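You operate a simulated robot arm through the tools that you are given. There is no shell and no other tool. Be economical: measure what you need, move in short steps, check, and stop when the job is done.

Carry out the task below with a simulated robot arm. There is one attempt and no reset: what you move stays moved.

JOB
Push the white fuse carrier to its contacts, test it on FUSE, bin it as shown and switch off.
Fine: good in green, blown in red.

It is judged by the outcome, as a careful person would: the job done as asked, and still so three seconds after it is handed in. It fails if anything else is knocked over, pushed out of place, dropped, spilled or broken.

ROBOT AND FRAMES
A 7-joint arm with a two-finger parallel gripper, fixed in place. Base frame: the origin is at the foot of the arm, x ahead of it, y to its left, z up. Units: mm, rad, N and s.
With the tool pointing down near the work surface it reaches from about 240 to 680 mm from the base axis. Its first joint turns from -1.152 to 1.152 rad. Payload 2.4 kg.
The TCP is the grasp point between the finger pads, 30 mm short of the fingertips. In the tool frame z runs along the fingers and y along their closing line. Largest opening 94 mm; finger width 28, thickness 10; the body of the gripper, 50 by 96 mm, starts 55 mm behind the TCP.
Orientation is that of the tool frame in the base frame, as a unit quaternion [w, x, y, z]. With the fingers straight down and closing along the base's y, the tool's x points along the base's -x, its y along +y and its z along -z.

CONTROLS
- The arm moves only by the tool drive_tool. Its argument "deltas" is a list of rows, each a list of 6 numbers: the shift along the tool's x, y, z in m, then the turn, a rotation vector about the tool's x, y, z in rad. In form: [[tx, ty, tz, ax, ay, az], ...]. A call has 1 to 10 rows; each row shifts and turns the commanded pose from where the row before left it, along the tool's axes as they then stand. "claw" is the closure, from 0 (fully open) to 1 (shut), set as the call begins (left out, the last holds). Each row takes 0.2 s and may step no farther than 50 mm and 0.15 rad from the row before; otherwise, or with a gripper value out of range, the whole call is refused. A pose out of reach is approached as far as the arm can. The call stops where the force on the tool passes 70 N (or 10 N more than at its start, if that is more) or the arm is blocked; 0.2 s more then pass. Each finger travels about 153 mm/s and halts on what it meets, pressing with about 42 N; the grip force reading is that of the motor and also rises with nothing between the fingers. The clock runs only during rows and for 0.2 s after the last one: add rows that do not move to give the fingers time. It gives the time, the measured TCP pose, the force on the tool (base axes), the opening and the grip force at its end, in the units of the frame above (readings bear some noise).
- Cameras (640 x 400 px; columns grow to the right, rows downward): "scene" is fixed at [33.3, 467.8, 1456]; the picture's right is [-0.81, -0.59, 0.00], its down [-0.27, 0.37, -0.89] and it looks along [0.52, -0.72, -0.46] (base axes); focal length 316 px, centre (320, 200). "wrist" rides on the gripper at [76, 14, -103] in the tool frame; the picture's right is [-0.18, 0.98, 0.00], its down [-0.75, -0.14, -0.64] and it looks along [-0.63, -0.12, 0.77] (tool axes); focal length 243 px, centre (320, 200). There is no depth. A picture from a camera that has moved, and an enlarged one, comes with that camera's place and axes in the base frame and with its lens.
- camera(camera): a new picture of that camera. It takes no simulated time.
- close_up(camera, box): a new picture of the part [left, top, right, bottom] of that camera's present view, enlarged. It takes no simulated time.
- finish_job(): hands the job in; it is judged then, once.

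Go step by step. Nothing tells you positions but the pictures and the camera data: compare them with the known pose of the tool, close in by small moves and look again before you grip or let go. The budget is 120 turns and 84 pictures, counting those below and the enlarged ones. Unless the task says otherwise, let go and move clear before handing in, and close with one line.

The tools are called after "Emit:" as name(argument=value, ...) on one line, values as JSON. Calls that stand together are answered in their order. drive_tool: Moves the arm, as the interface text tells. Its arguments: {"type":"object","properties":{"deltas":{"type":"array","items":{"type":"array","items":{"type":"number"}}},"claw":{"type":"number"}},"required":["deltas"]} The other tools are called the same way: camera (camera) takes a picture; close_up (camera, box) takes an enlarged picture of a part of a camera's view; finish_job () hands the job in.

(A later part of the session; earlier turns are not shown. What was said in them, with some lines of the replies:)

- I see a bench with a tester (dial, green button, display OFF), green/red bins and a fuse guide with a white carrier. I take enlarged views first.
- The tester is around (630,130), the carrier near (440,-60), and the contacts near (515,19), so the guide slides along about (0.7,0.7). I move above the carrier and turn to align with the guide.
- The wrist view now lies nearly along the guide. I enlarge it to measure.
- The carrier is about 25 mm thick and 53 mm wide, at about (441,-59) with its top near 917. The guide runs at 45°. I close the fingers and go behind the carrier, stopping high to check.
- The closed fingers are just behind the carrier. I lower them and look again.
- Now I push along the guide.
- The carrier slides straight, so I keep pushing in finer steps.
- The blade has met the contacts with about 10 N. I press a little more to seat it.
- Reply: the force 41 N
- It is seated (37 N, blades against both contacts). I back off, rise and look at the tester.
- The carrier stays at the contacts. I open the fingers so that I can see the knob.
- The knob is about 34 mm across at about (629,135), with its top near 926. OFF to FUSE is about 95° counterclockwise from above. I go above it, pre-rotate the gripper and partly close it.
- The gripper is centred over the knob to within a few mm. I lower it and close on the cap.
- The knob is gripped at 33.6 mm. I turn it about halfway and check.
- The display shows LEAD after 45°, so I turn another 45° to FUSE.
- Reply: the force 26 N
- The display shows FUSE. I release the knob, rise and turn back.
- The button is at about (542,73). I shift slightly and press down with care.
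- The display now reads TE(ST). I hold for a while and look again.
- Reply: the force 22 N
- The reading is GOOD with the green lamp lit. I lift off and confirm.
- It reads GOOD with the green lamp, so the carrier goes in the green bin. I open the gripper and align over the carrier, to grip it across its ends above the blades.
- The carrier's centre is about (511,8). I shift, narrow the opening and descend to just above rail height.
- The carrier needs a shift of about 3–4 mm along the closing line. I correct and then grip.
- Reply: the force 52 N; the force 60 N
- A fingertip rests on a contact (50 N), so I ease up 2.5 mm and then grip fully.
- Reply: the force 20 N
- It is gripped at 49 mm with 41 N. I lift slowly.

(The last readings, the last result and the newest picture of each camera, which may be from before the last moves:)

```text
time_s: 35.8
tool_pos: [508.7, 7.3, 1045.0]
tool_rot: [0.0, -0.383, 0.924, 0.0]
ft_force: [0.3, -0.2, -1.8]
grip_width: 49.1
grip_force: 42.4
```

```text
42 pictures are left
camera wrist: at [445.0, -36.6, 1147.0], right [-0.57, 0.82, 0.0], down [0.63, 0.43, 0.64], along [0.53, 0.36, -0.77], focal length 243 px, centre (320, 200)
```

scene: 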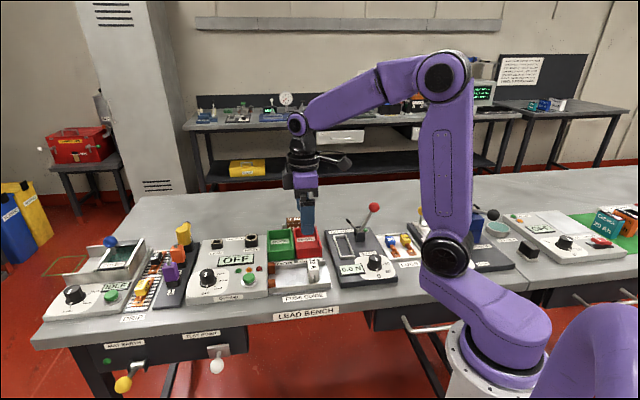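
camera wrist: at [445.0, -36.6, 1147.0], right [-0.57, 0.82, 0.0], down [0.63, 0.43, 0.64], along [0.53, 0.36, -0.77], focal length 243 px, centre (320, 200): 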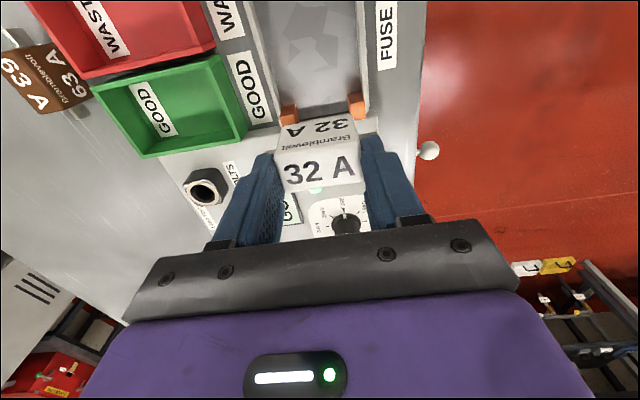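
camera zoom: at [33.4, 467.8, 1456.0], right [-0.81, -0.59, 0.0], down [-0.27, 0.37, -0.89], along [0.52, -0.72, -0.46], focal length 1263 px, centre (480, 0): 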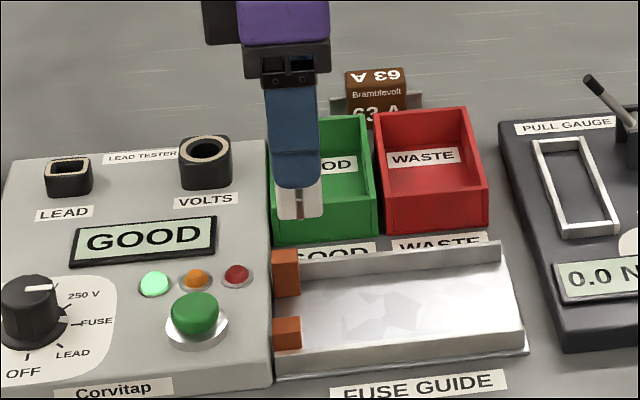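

The carrier is held. The green bin's centre is about (590,-101). I move over it and check.

Emit:
drive_tool(deltas=[[0.0048, -0.0335, 0, 0, 0, 0], [0.0048, -0.0335, 0, 0, 0, 0], [0.0048, -0.0335, 0, 0, 0, 0], [0.0048, -0.0337, 0, 0, 0, 0], [0, 0, 0, 0, 0, 0], [0, 0, 0, 0, 0, 0]])

Emit:
close_up(camera="scene", box=[220, 200, 340, 300])

Emit:
camera(camera="wrist")

```text
time_s: 37.2
tool_pos: [590.8, -101.5, 1041.3]
tool_rot: [0.0, -0.382, 0.924, -0.001]
ft_force: [0.6, 0.4, -1.2]
grip_width: 49.2
grip_force: 41.8
```

```text
4.00 times, centred on (280, 250) of scene
camera zoom: at [33.4, 467.8, 1456.0], right [-0.81, -0.59, 0.0], down [-0.27, 0.37, -0.89], along [0.52, -0.72, -0.46], focal length 1263 px, centre (480, 0)
```

zoom: 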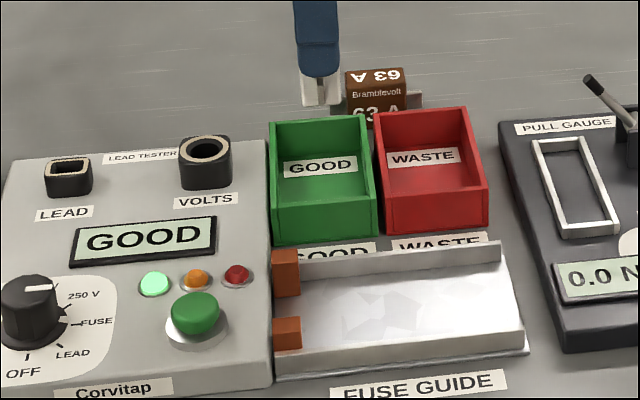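

```text
40 pictures are left
camera wrist: at [526.3, -144.3, 1144.1], right [-0.57, 0.82, 0.0], down [0.63, 0.43, 0.64], along [0.53, 0.36, -0.77], focal length 243 px, centre (320, 200)
```

wrist: 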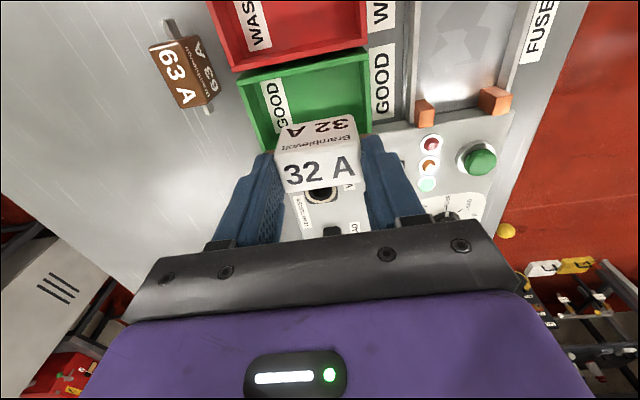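

Emit:
close_up(camera="wrist", box=[220, 20, 400, 160])

```text
2.86 times, centred on (310, 90) of wrist
camera zoom: at [526.3, -144.3, 1144.1], right [-0.57, 0.82, 0.0], down [0.63, 0.43, 0.64], along [0.53, 0.36, -0.77], focal length 693 px, centre (349, 514)
```

zoom: 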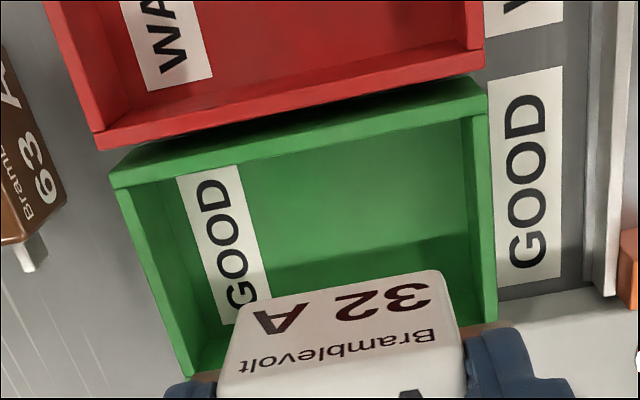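

The bin's centre is about (599,-110), so I shift 12 mm and lower.

Emit:
drive_tool(deltas=[[0, -0.012, 0, 0, 0, 0], [0, 0, 0, 0, 0, 0], [0, 0, 0.02, 0, 0, 0], [0, 0, 0.02, 0, 0, 0], [0, 0, 0.02, 0, 0, 0], [0, 0, 0, 0, 0, 0]])

Emit:
close_up(camera="scene", box=[220, 200, 340, 300])

Emit:
close_up(camera="wrist", box=[200, 20, 440, 210])

```text
time_s: 38.6
tool_pos: [598.5, -109.6, 980.1]
tool_rot: [0.0, -0.382, 0.924, 0.0]
ft_force: [0.5, -0.4, -0.8]
grip_width: 49.3
grip_force: 42.7
```

```text
4.00 times, centred on (280, 250) of scene
camera zoom: at [33.4, 467.8, 1456.0], right [-0.81, -0.59, 0.0], down [-0.27, 0.37, -0.89], along [0.52, -0.72, -0.46], focal length 1263 px, centre (480, 0)
```

zoom: 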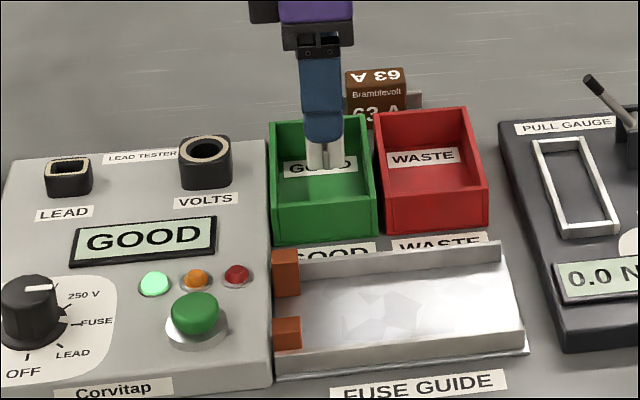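

```text
2.11 times, centred on (320, 115) of wrist
camera zoom: at [534.0, -152.5, 1082.5], right [-0.56, 0.83, 0.0], down [0.63, 0.43, 0.64], along [0.53, 0.36, -0.77], focal length 511 px, centre (320, 379)
```

zoom: 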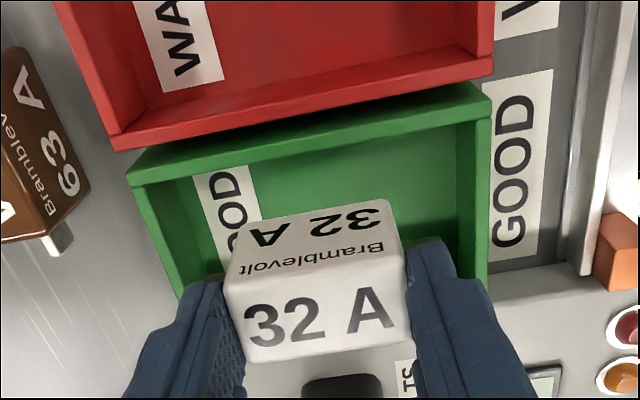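

The carrier is centred over the bin. I lower it to the floor of the bin.

Emit:
drive_tool(deltas=[[0, 0, 0.012, 0, 0, 0], [0, 0, 0.01, 0, 0, 0], [0, 0, 0.005, 0, 0, 0], [0, 0, 0.003, 0, 0, 0], [0, 0, 0, 0, 0, 0]])

Emit:
close_up(camera="scene", box=[240, 210, 320, 270])

```text
time_s: 39.8
tool_pos: [598.0, -109.1, 950.6]
tool_rot: [0.0, -0.382, 0.924, 0.001]
ft_force: [0.0, 0.1, -2.1]
grip_width: 49.3
grip_force: 42.3
```

```text
6.67 times, centred on (280, 240) of scene
camera zoom: at [33.4, 467.8, 1456.0], right [-0.81, -0.59, 0.0], down [-0.27, 0.37, -0.89], along [0.52, -0.72, -0.46], focal length 2105 px, centre (587, -67)
```

zoom: 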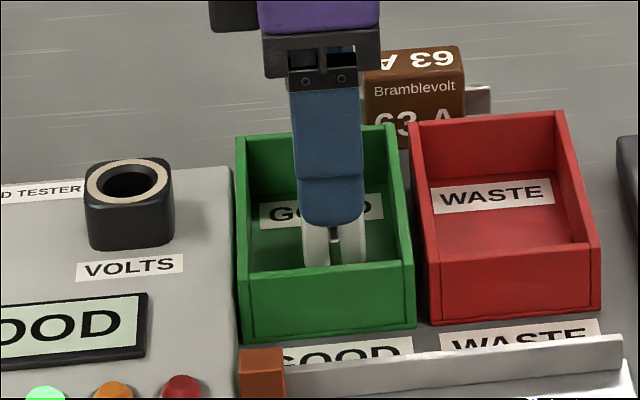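

I continue down in 1.5 mm steps until contact.

Emit:
drive_tool(deltas=[[0, 0, 0.002, 0, 0, 0], [0, 0, 0.002, 0, 0, 0], [0, 0, 0.002, 0, 0, 0], [0, 0, 0, 0, 0, 0]])

```text
time_s: 40.8
tool_pos: [599.5, -109.2, 944.9]
tool_rot: [0.0, -0.382, 0.924, 0.0]
ft_force: [-0.2, -0.2, -1.6]
grip_width: 49.3
grip_force: 42.0
```

Emit:
drive_tool(deltas=[[0, 0, 0.0015, 0, 0, 0], [0, 0, 0.0015, 0, 0, 0], [0, 0, 0, 0, 0, 0]])

Emit:
close_up(camera="scene", box=[240, 210, 320, 270])

```text
time_s: 41.6
tool_pos: [599.5, -109.5, 942.7]
tool_rot: [0.0, -0.383, 0.924, 0.001]
ft_force: [-3.4, -0.8, 10.4]
grip_width: 49.4
grip_force: 42.1
```

```text
6.67 times, centred on (280, 240) of scene
camera zoom: at [33.1, 467.8, 1456.0], right [-0.81, -0.59, 0.0], down [-0.27, 0.37, -0.89], along [0.53, -0.72, -0.45], focal length 2105 px, centre (587, -67)
```

zoom: 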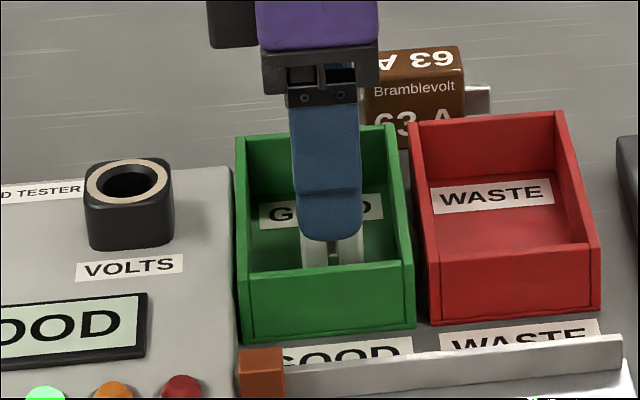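

It touches the bin floor. I release and rise.

Emit:
drive_tool(deltas=[[0, 0, 0, 0, 0, 0], [0, 0, 0, 0, 0, 0]], claw=0.36)

Emit:
drive_tool(deltas=[[0, 0, -0.01, 0, 0, 0], [0, 0, -0.03, 0, 0, 0], [0, 0, -0.04, 0, 0, 0], [0, 0, -0.03, 0, 0, 0], [0, 0, 0, 0, 0, 0]])

Emit:
close_up(camera="scene", box=[200, 200, 320, 300])

```text
time_s: 42.2
tool_pos: [599.7, -109.1, 940.9]
tool_rot: [0.0, -0.382, 0.924, 0.0]
ft_force: [1.0, 0.3, 0.0]
grip_width: 60.3
grip_force: 0.1
```

```text
time_s: 43.4
tool_pos: [598.5, -112.6, 1052.2]
tool_rot: [0.0, -0.383, 0.924, 0.0]
ft_force: [-0.9, -0.5, 0.2]
grip_width: 60.0
grip_force: 0.1
```

```text
4.00 times, centred on (260, 250) of scene
camera zoom: at [33.3, 467.8, 1456.0], right [-0.81, -0.59, 0.0], down [-0.27, 0.37, -0.89], along [0.52, -0.72, -0.46], focal length 1263 px, centre (560, 0)
```

zoom: 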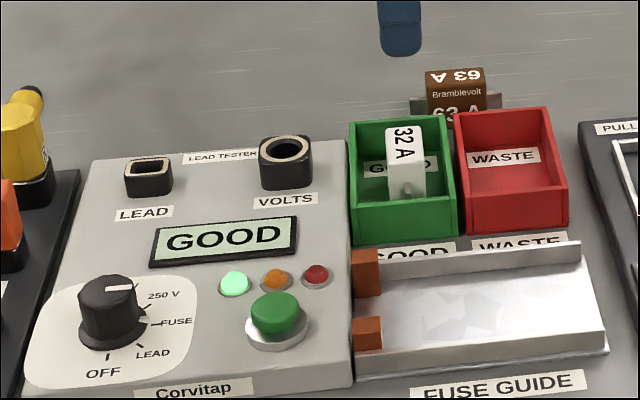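

The carrier stands in the green bin. Next is the knob: I go over it in the orientation where I last let it go.

Emit:
drive_tool(deltas=[[-0.0327, 0.0253, 0, 0, 0, 0], [-0.0327, 0.0253, 0, 0, 0, 0], [-0.0327, 0.0253, 0, 0, 0, 0], [-0.0327, 0.0253, 0, 0, 0, 0], [-0.0327, 0.0253, 0, 0, 0, 0], [-0.0329, 0.0252, 0, 0, 0, 0], [0, 0, 0, 0, 0, 0]])

Emit:
drive_tool(deltas=[[0, 0, 0, 0, 0, -0.1424], [0, 0, 0, 0, 0, -0.1424], [0, 0, 0, 0, 0, -0.1424], [0, 0, 0.03, 0, 0, -0.1424], [0, 0, 0.03, 0, 0, -0.1424], [0, 0, 0.015, 0, 0, 0], [0, 0, 0, 0, 0, 0]])

Emit:
close_up(camera="wrist", box=[240, 60, 400, 210])

```text
time_s: 45.0
tool_pos: [630.1, 136.4, 1053.9]
tool_rot: [0.001, -0.382, 0.924, 0.0]
ft_force: [-0.2, 0.5, 0.3]
grip_width: 60.0
grip_force: 0.0
```

```text
time_s: 46.6
tool_pos: [631.4, 135.7, 981.3]
tool_rot: [0.0, -0.682, 0.732, 0.0]
ft_force: [-0.9, 0.1, 1.2]
grip_width: 60.0
grip_force: 0.1
```

```text
2.67 times, centred on (320, 135) of wrist
camera zoom: at [611.1, 61.4, 1083.9], right [-0.97, 0.25, 0.0], down [0.2, 0.74, 0.64], along [0.16, 0.62, -0.77], focal length 647 px, centre (320, 373)
```

zoom: 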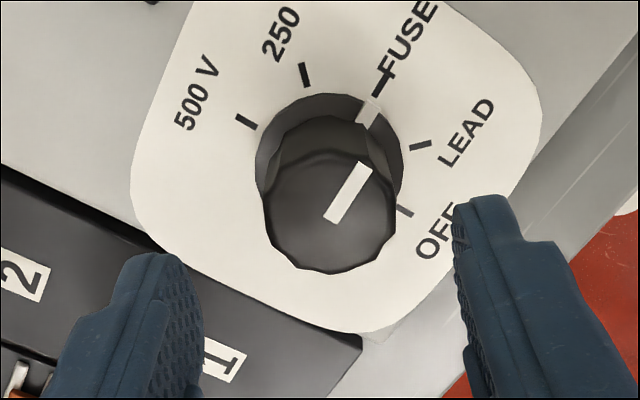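

Emit:
drive_tool(deltas=[[0.002, 0.002, 0.012, 0, 0, 0], [0, 0, 0.013, 0, 0, 0], [0, 0, 0.013, 0, 0, 0], [0, 0, 0, 0, 0, 0]])

Emit:
drive_tool(deltas=[[0, 0, 0, 0, 0, 0], [0, 0, 0, 0, 0, 0], [0, 0, 0, 0, 0, 0]], claw=0.8)

Emit:
close_up(camera="wrist", box=[240, 60, 400, 210])

```text
time_s: 47.6
tool_pos: [629.9, 134.4, 941.8]
tool_rot: [0.001, -0.681, 0.733, 0.0]
ft_force: [-0.6, 0.6, 0.0]
grip_width: 60.3
grip_force: 0.0
```

```text
time_s: 48.4
tool_pos: [627.8, 134.2, 942.1]
tool_rot: [-0.002, -0.681, 0.733, 0.001]
ft_force: [-17.2, -1.5, 2.6]
grip_width: 33.6
grip_force: 44.7
```

```text
2.67 times, centred on (320, 135) of wrist
camera zoom: at [608.2, 59.9, 1044.0], right [-0.97, 0.25, 0.0], down [0.2, 0.74, 0.64], along [0.16, 0.62, -0.77], focal length 647 px, centre (320, 373)
```

zoom: 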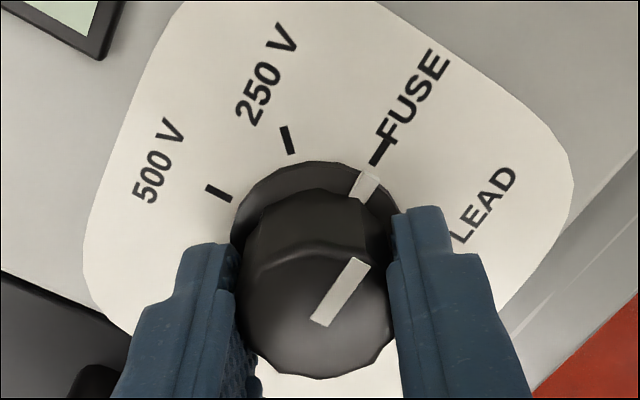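

The knob is gripped at FUSE. I turn it back 90° clockwise to OFF.

Emit:
drive_tool(deltas=[[0, 0, 0, 0, 0, 0.13], [0, 0, 0, 0, 0, 0.13], [0, 0, 0, 0, 0, 0.13], [0, 0, 0, 0, 0, 0.13], [0, 0, 0, 0, 0, 0.13], [0, 0, 0, 0, 0, 0.13], [0, 0, 0, 0, 0, 0]])

Emit:
drive_tool(deltas=[[0, 0, 0, 0, 0, 0.13], [0, 0, 0, 0, 0, 0.13], [0, 0, 0, 0, 0, 0.13], [0, 0, 0, 0, 0, 0.13], [0, 0, 0, 0, 0, 0.13], [0, 0, 0, 0, 0, 0.14], [0, 0, 0, 0, 0, 0]])

Emit:
close_up(camera="scene", box=[180, 200, 300, 310])

Emit:
close_up(camera="wrist", box=[240, 60, 400, 210])

```text
time_s: 50.0
tool_pos: [629.7, 133.8, 941.8]
tool_rot: [0.002, -0.349, 0.937, -0.001]
ft_force: [-9.3, -6.1, 24.6]
grip_width: 33.4
grip_force: 45.2
```

```text
time_s: 51.6
tool_pos: [630.0, 132.5, 941.8]
tool_rot: [0.005, 0.037, 0.999, 0.0]
ft_force: [11.0, -8.4, 18.2]
grip_width: 33.9
grip_force: 45.1
```

```text
3.64 times, centred on (240, 255) of scene
camera zoom: at [33.3, 467.5, 1456.1], right [-0.81, -0.59, 0.0], down [-0.27, 0.37, -0.89], along [0.52, -0.72, -0.46], focal length 1148 px, centre (611, 0)
```

zoom: 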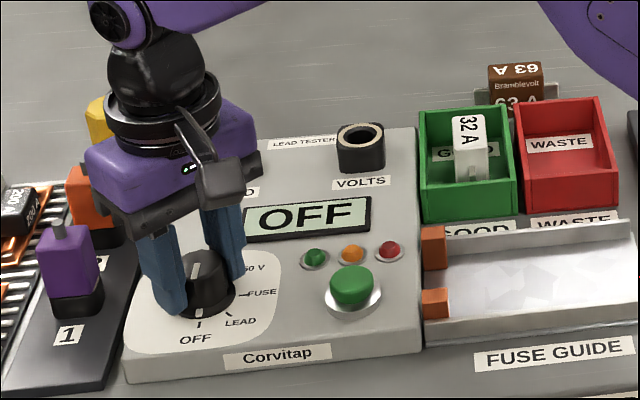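

```text
2.67 times, centred on (320, 135) of wrist
camera zoom: at [553.1, 153.0, 1042.6], right [0.26, 0.97, 0.0], down [0.74, -0.2, 0.65], along [0.63, -0.17, -0.76], focal length 647 px, centre (320, 373)
```

zoom: 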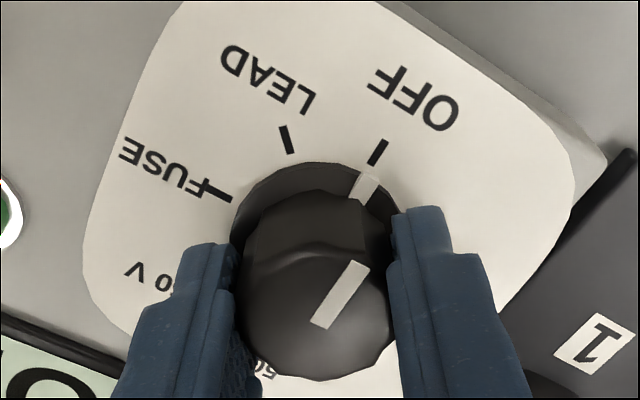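

The tester reads OFF. I release, rise clear and take a last look.

Emit:
drive_tool(deltas=[[0, 0, 0, 0, 0, 0], [0, 0, 0, 0, 0, 0]], claw=0.36)

Emit:
drive_tool(deltas=[[0, 0, -0.03, 0, 0, 0], [0, 0, -0.04, 0, 0, 0], [0, 0, -0.04, 0, 0, 0], [0, 0, -0.04, 0, 0, 0], [0, 0, 0, 0, 0, 0]])

Emit:
camera(camera="scene")

Emit:
close_up(camera="scene", box=[190, 200, 330, 300])

```text
time_s: 52.2
tool_pos: [625.5, 134.9, 938.6]
tool_rot: [-0.001, 0.036, 0.999, 0.0]
ft_force: [0.6, -0.3, 0.4]
grip_width: 60.1
grip_force: 0.0
```

```text
time_s: 53.4
tool_pos: [631.4, 133.5, 1091.6]
tool_rot: [-0.001, 0.036, 0.999, 0.0]
ft_force: [0.1, 0.0, 0.1]
grip_width: 59.8
grip_force: 0.1
```

```text
29 pictures are left
```

scene: 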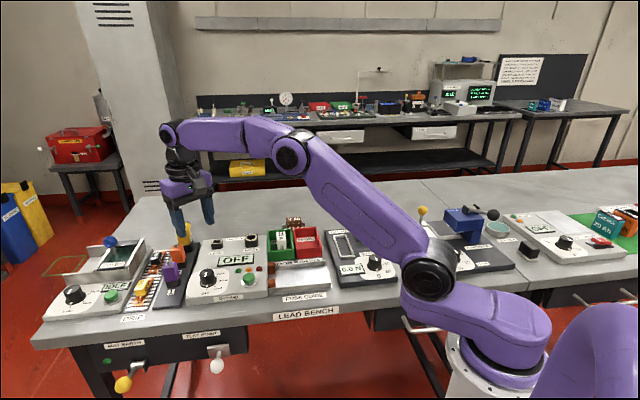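

```text
4.00 times, centred on (260, 250) of scene
camera zoom: at [33.3, 467.8, 1456.0], right [-0.81, -0.59, 0.0], down [-0.27, 0.37, -0.89], along [0.52, -0.72, -0.46], focal length 1263 px, centre (560, 0)
```

zoom: 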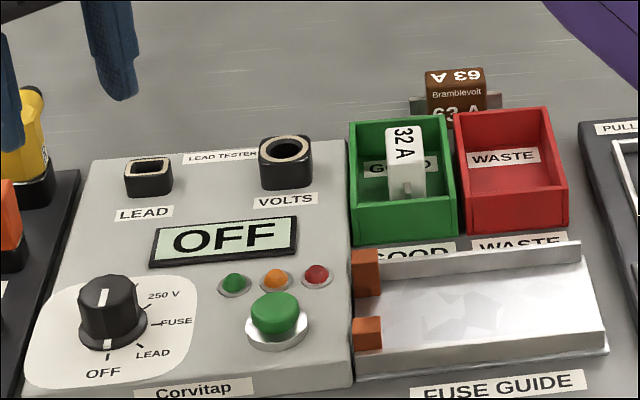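

The carrier is in the green bin and the tester is off. I raise the arm once more to see the gauge lever that it hides.

Emit:
drive_tool(deltas=[[0.03, 0, -0.04, 0, 0, 0], [0.03, 0, -0.04, 0, 0, 0], [0.03, 0, -0.04, 0, 0, 0], [0.03, 0, -0.02, 0, 0, 0], [0.03, 0, 0, 0, 0, 0], [0, 0, 0, 0, 0, 0]])

Emit:
camera(camera="scene")

```text
time_s: 54.8
tool_pos: [480.6, 146.1, 1228.4]
tool_rot: [0.001, 0.036, 0.999, 0.0]
ft_force: [-0.4, 0.3, 0.4]
grip_width: 60.2
grip_force: 0.0
```

```text
27 pictures are left
```

scene: 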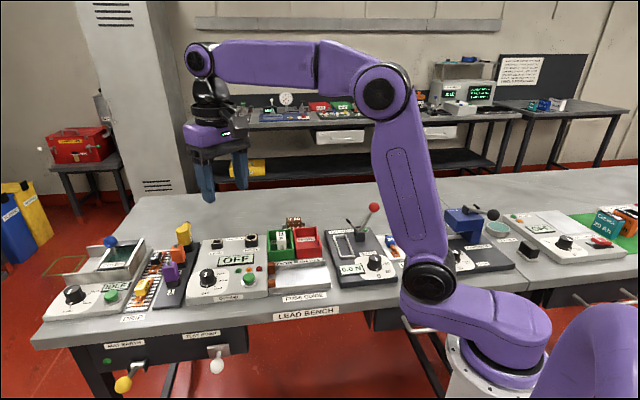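

Everything else is in place and the arm is clear, so I hand in.

Emit:
finish_job()

```text
The job is handed in.
```

The white 32 A fuse carrier was pushed to its contacts and tested GOOD on FUSE; it is now in the green bin and the tester is switched off.
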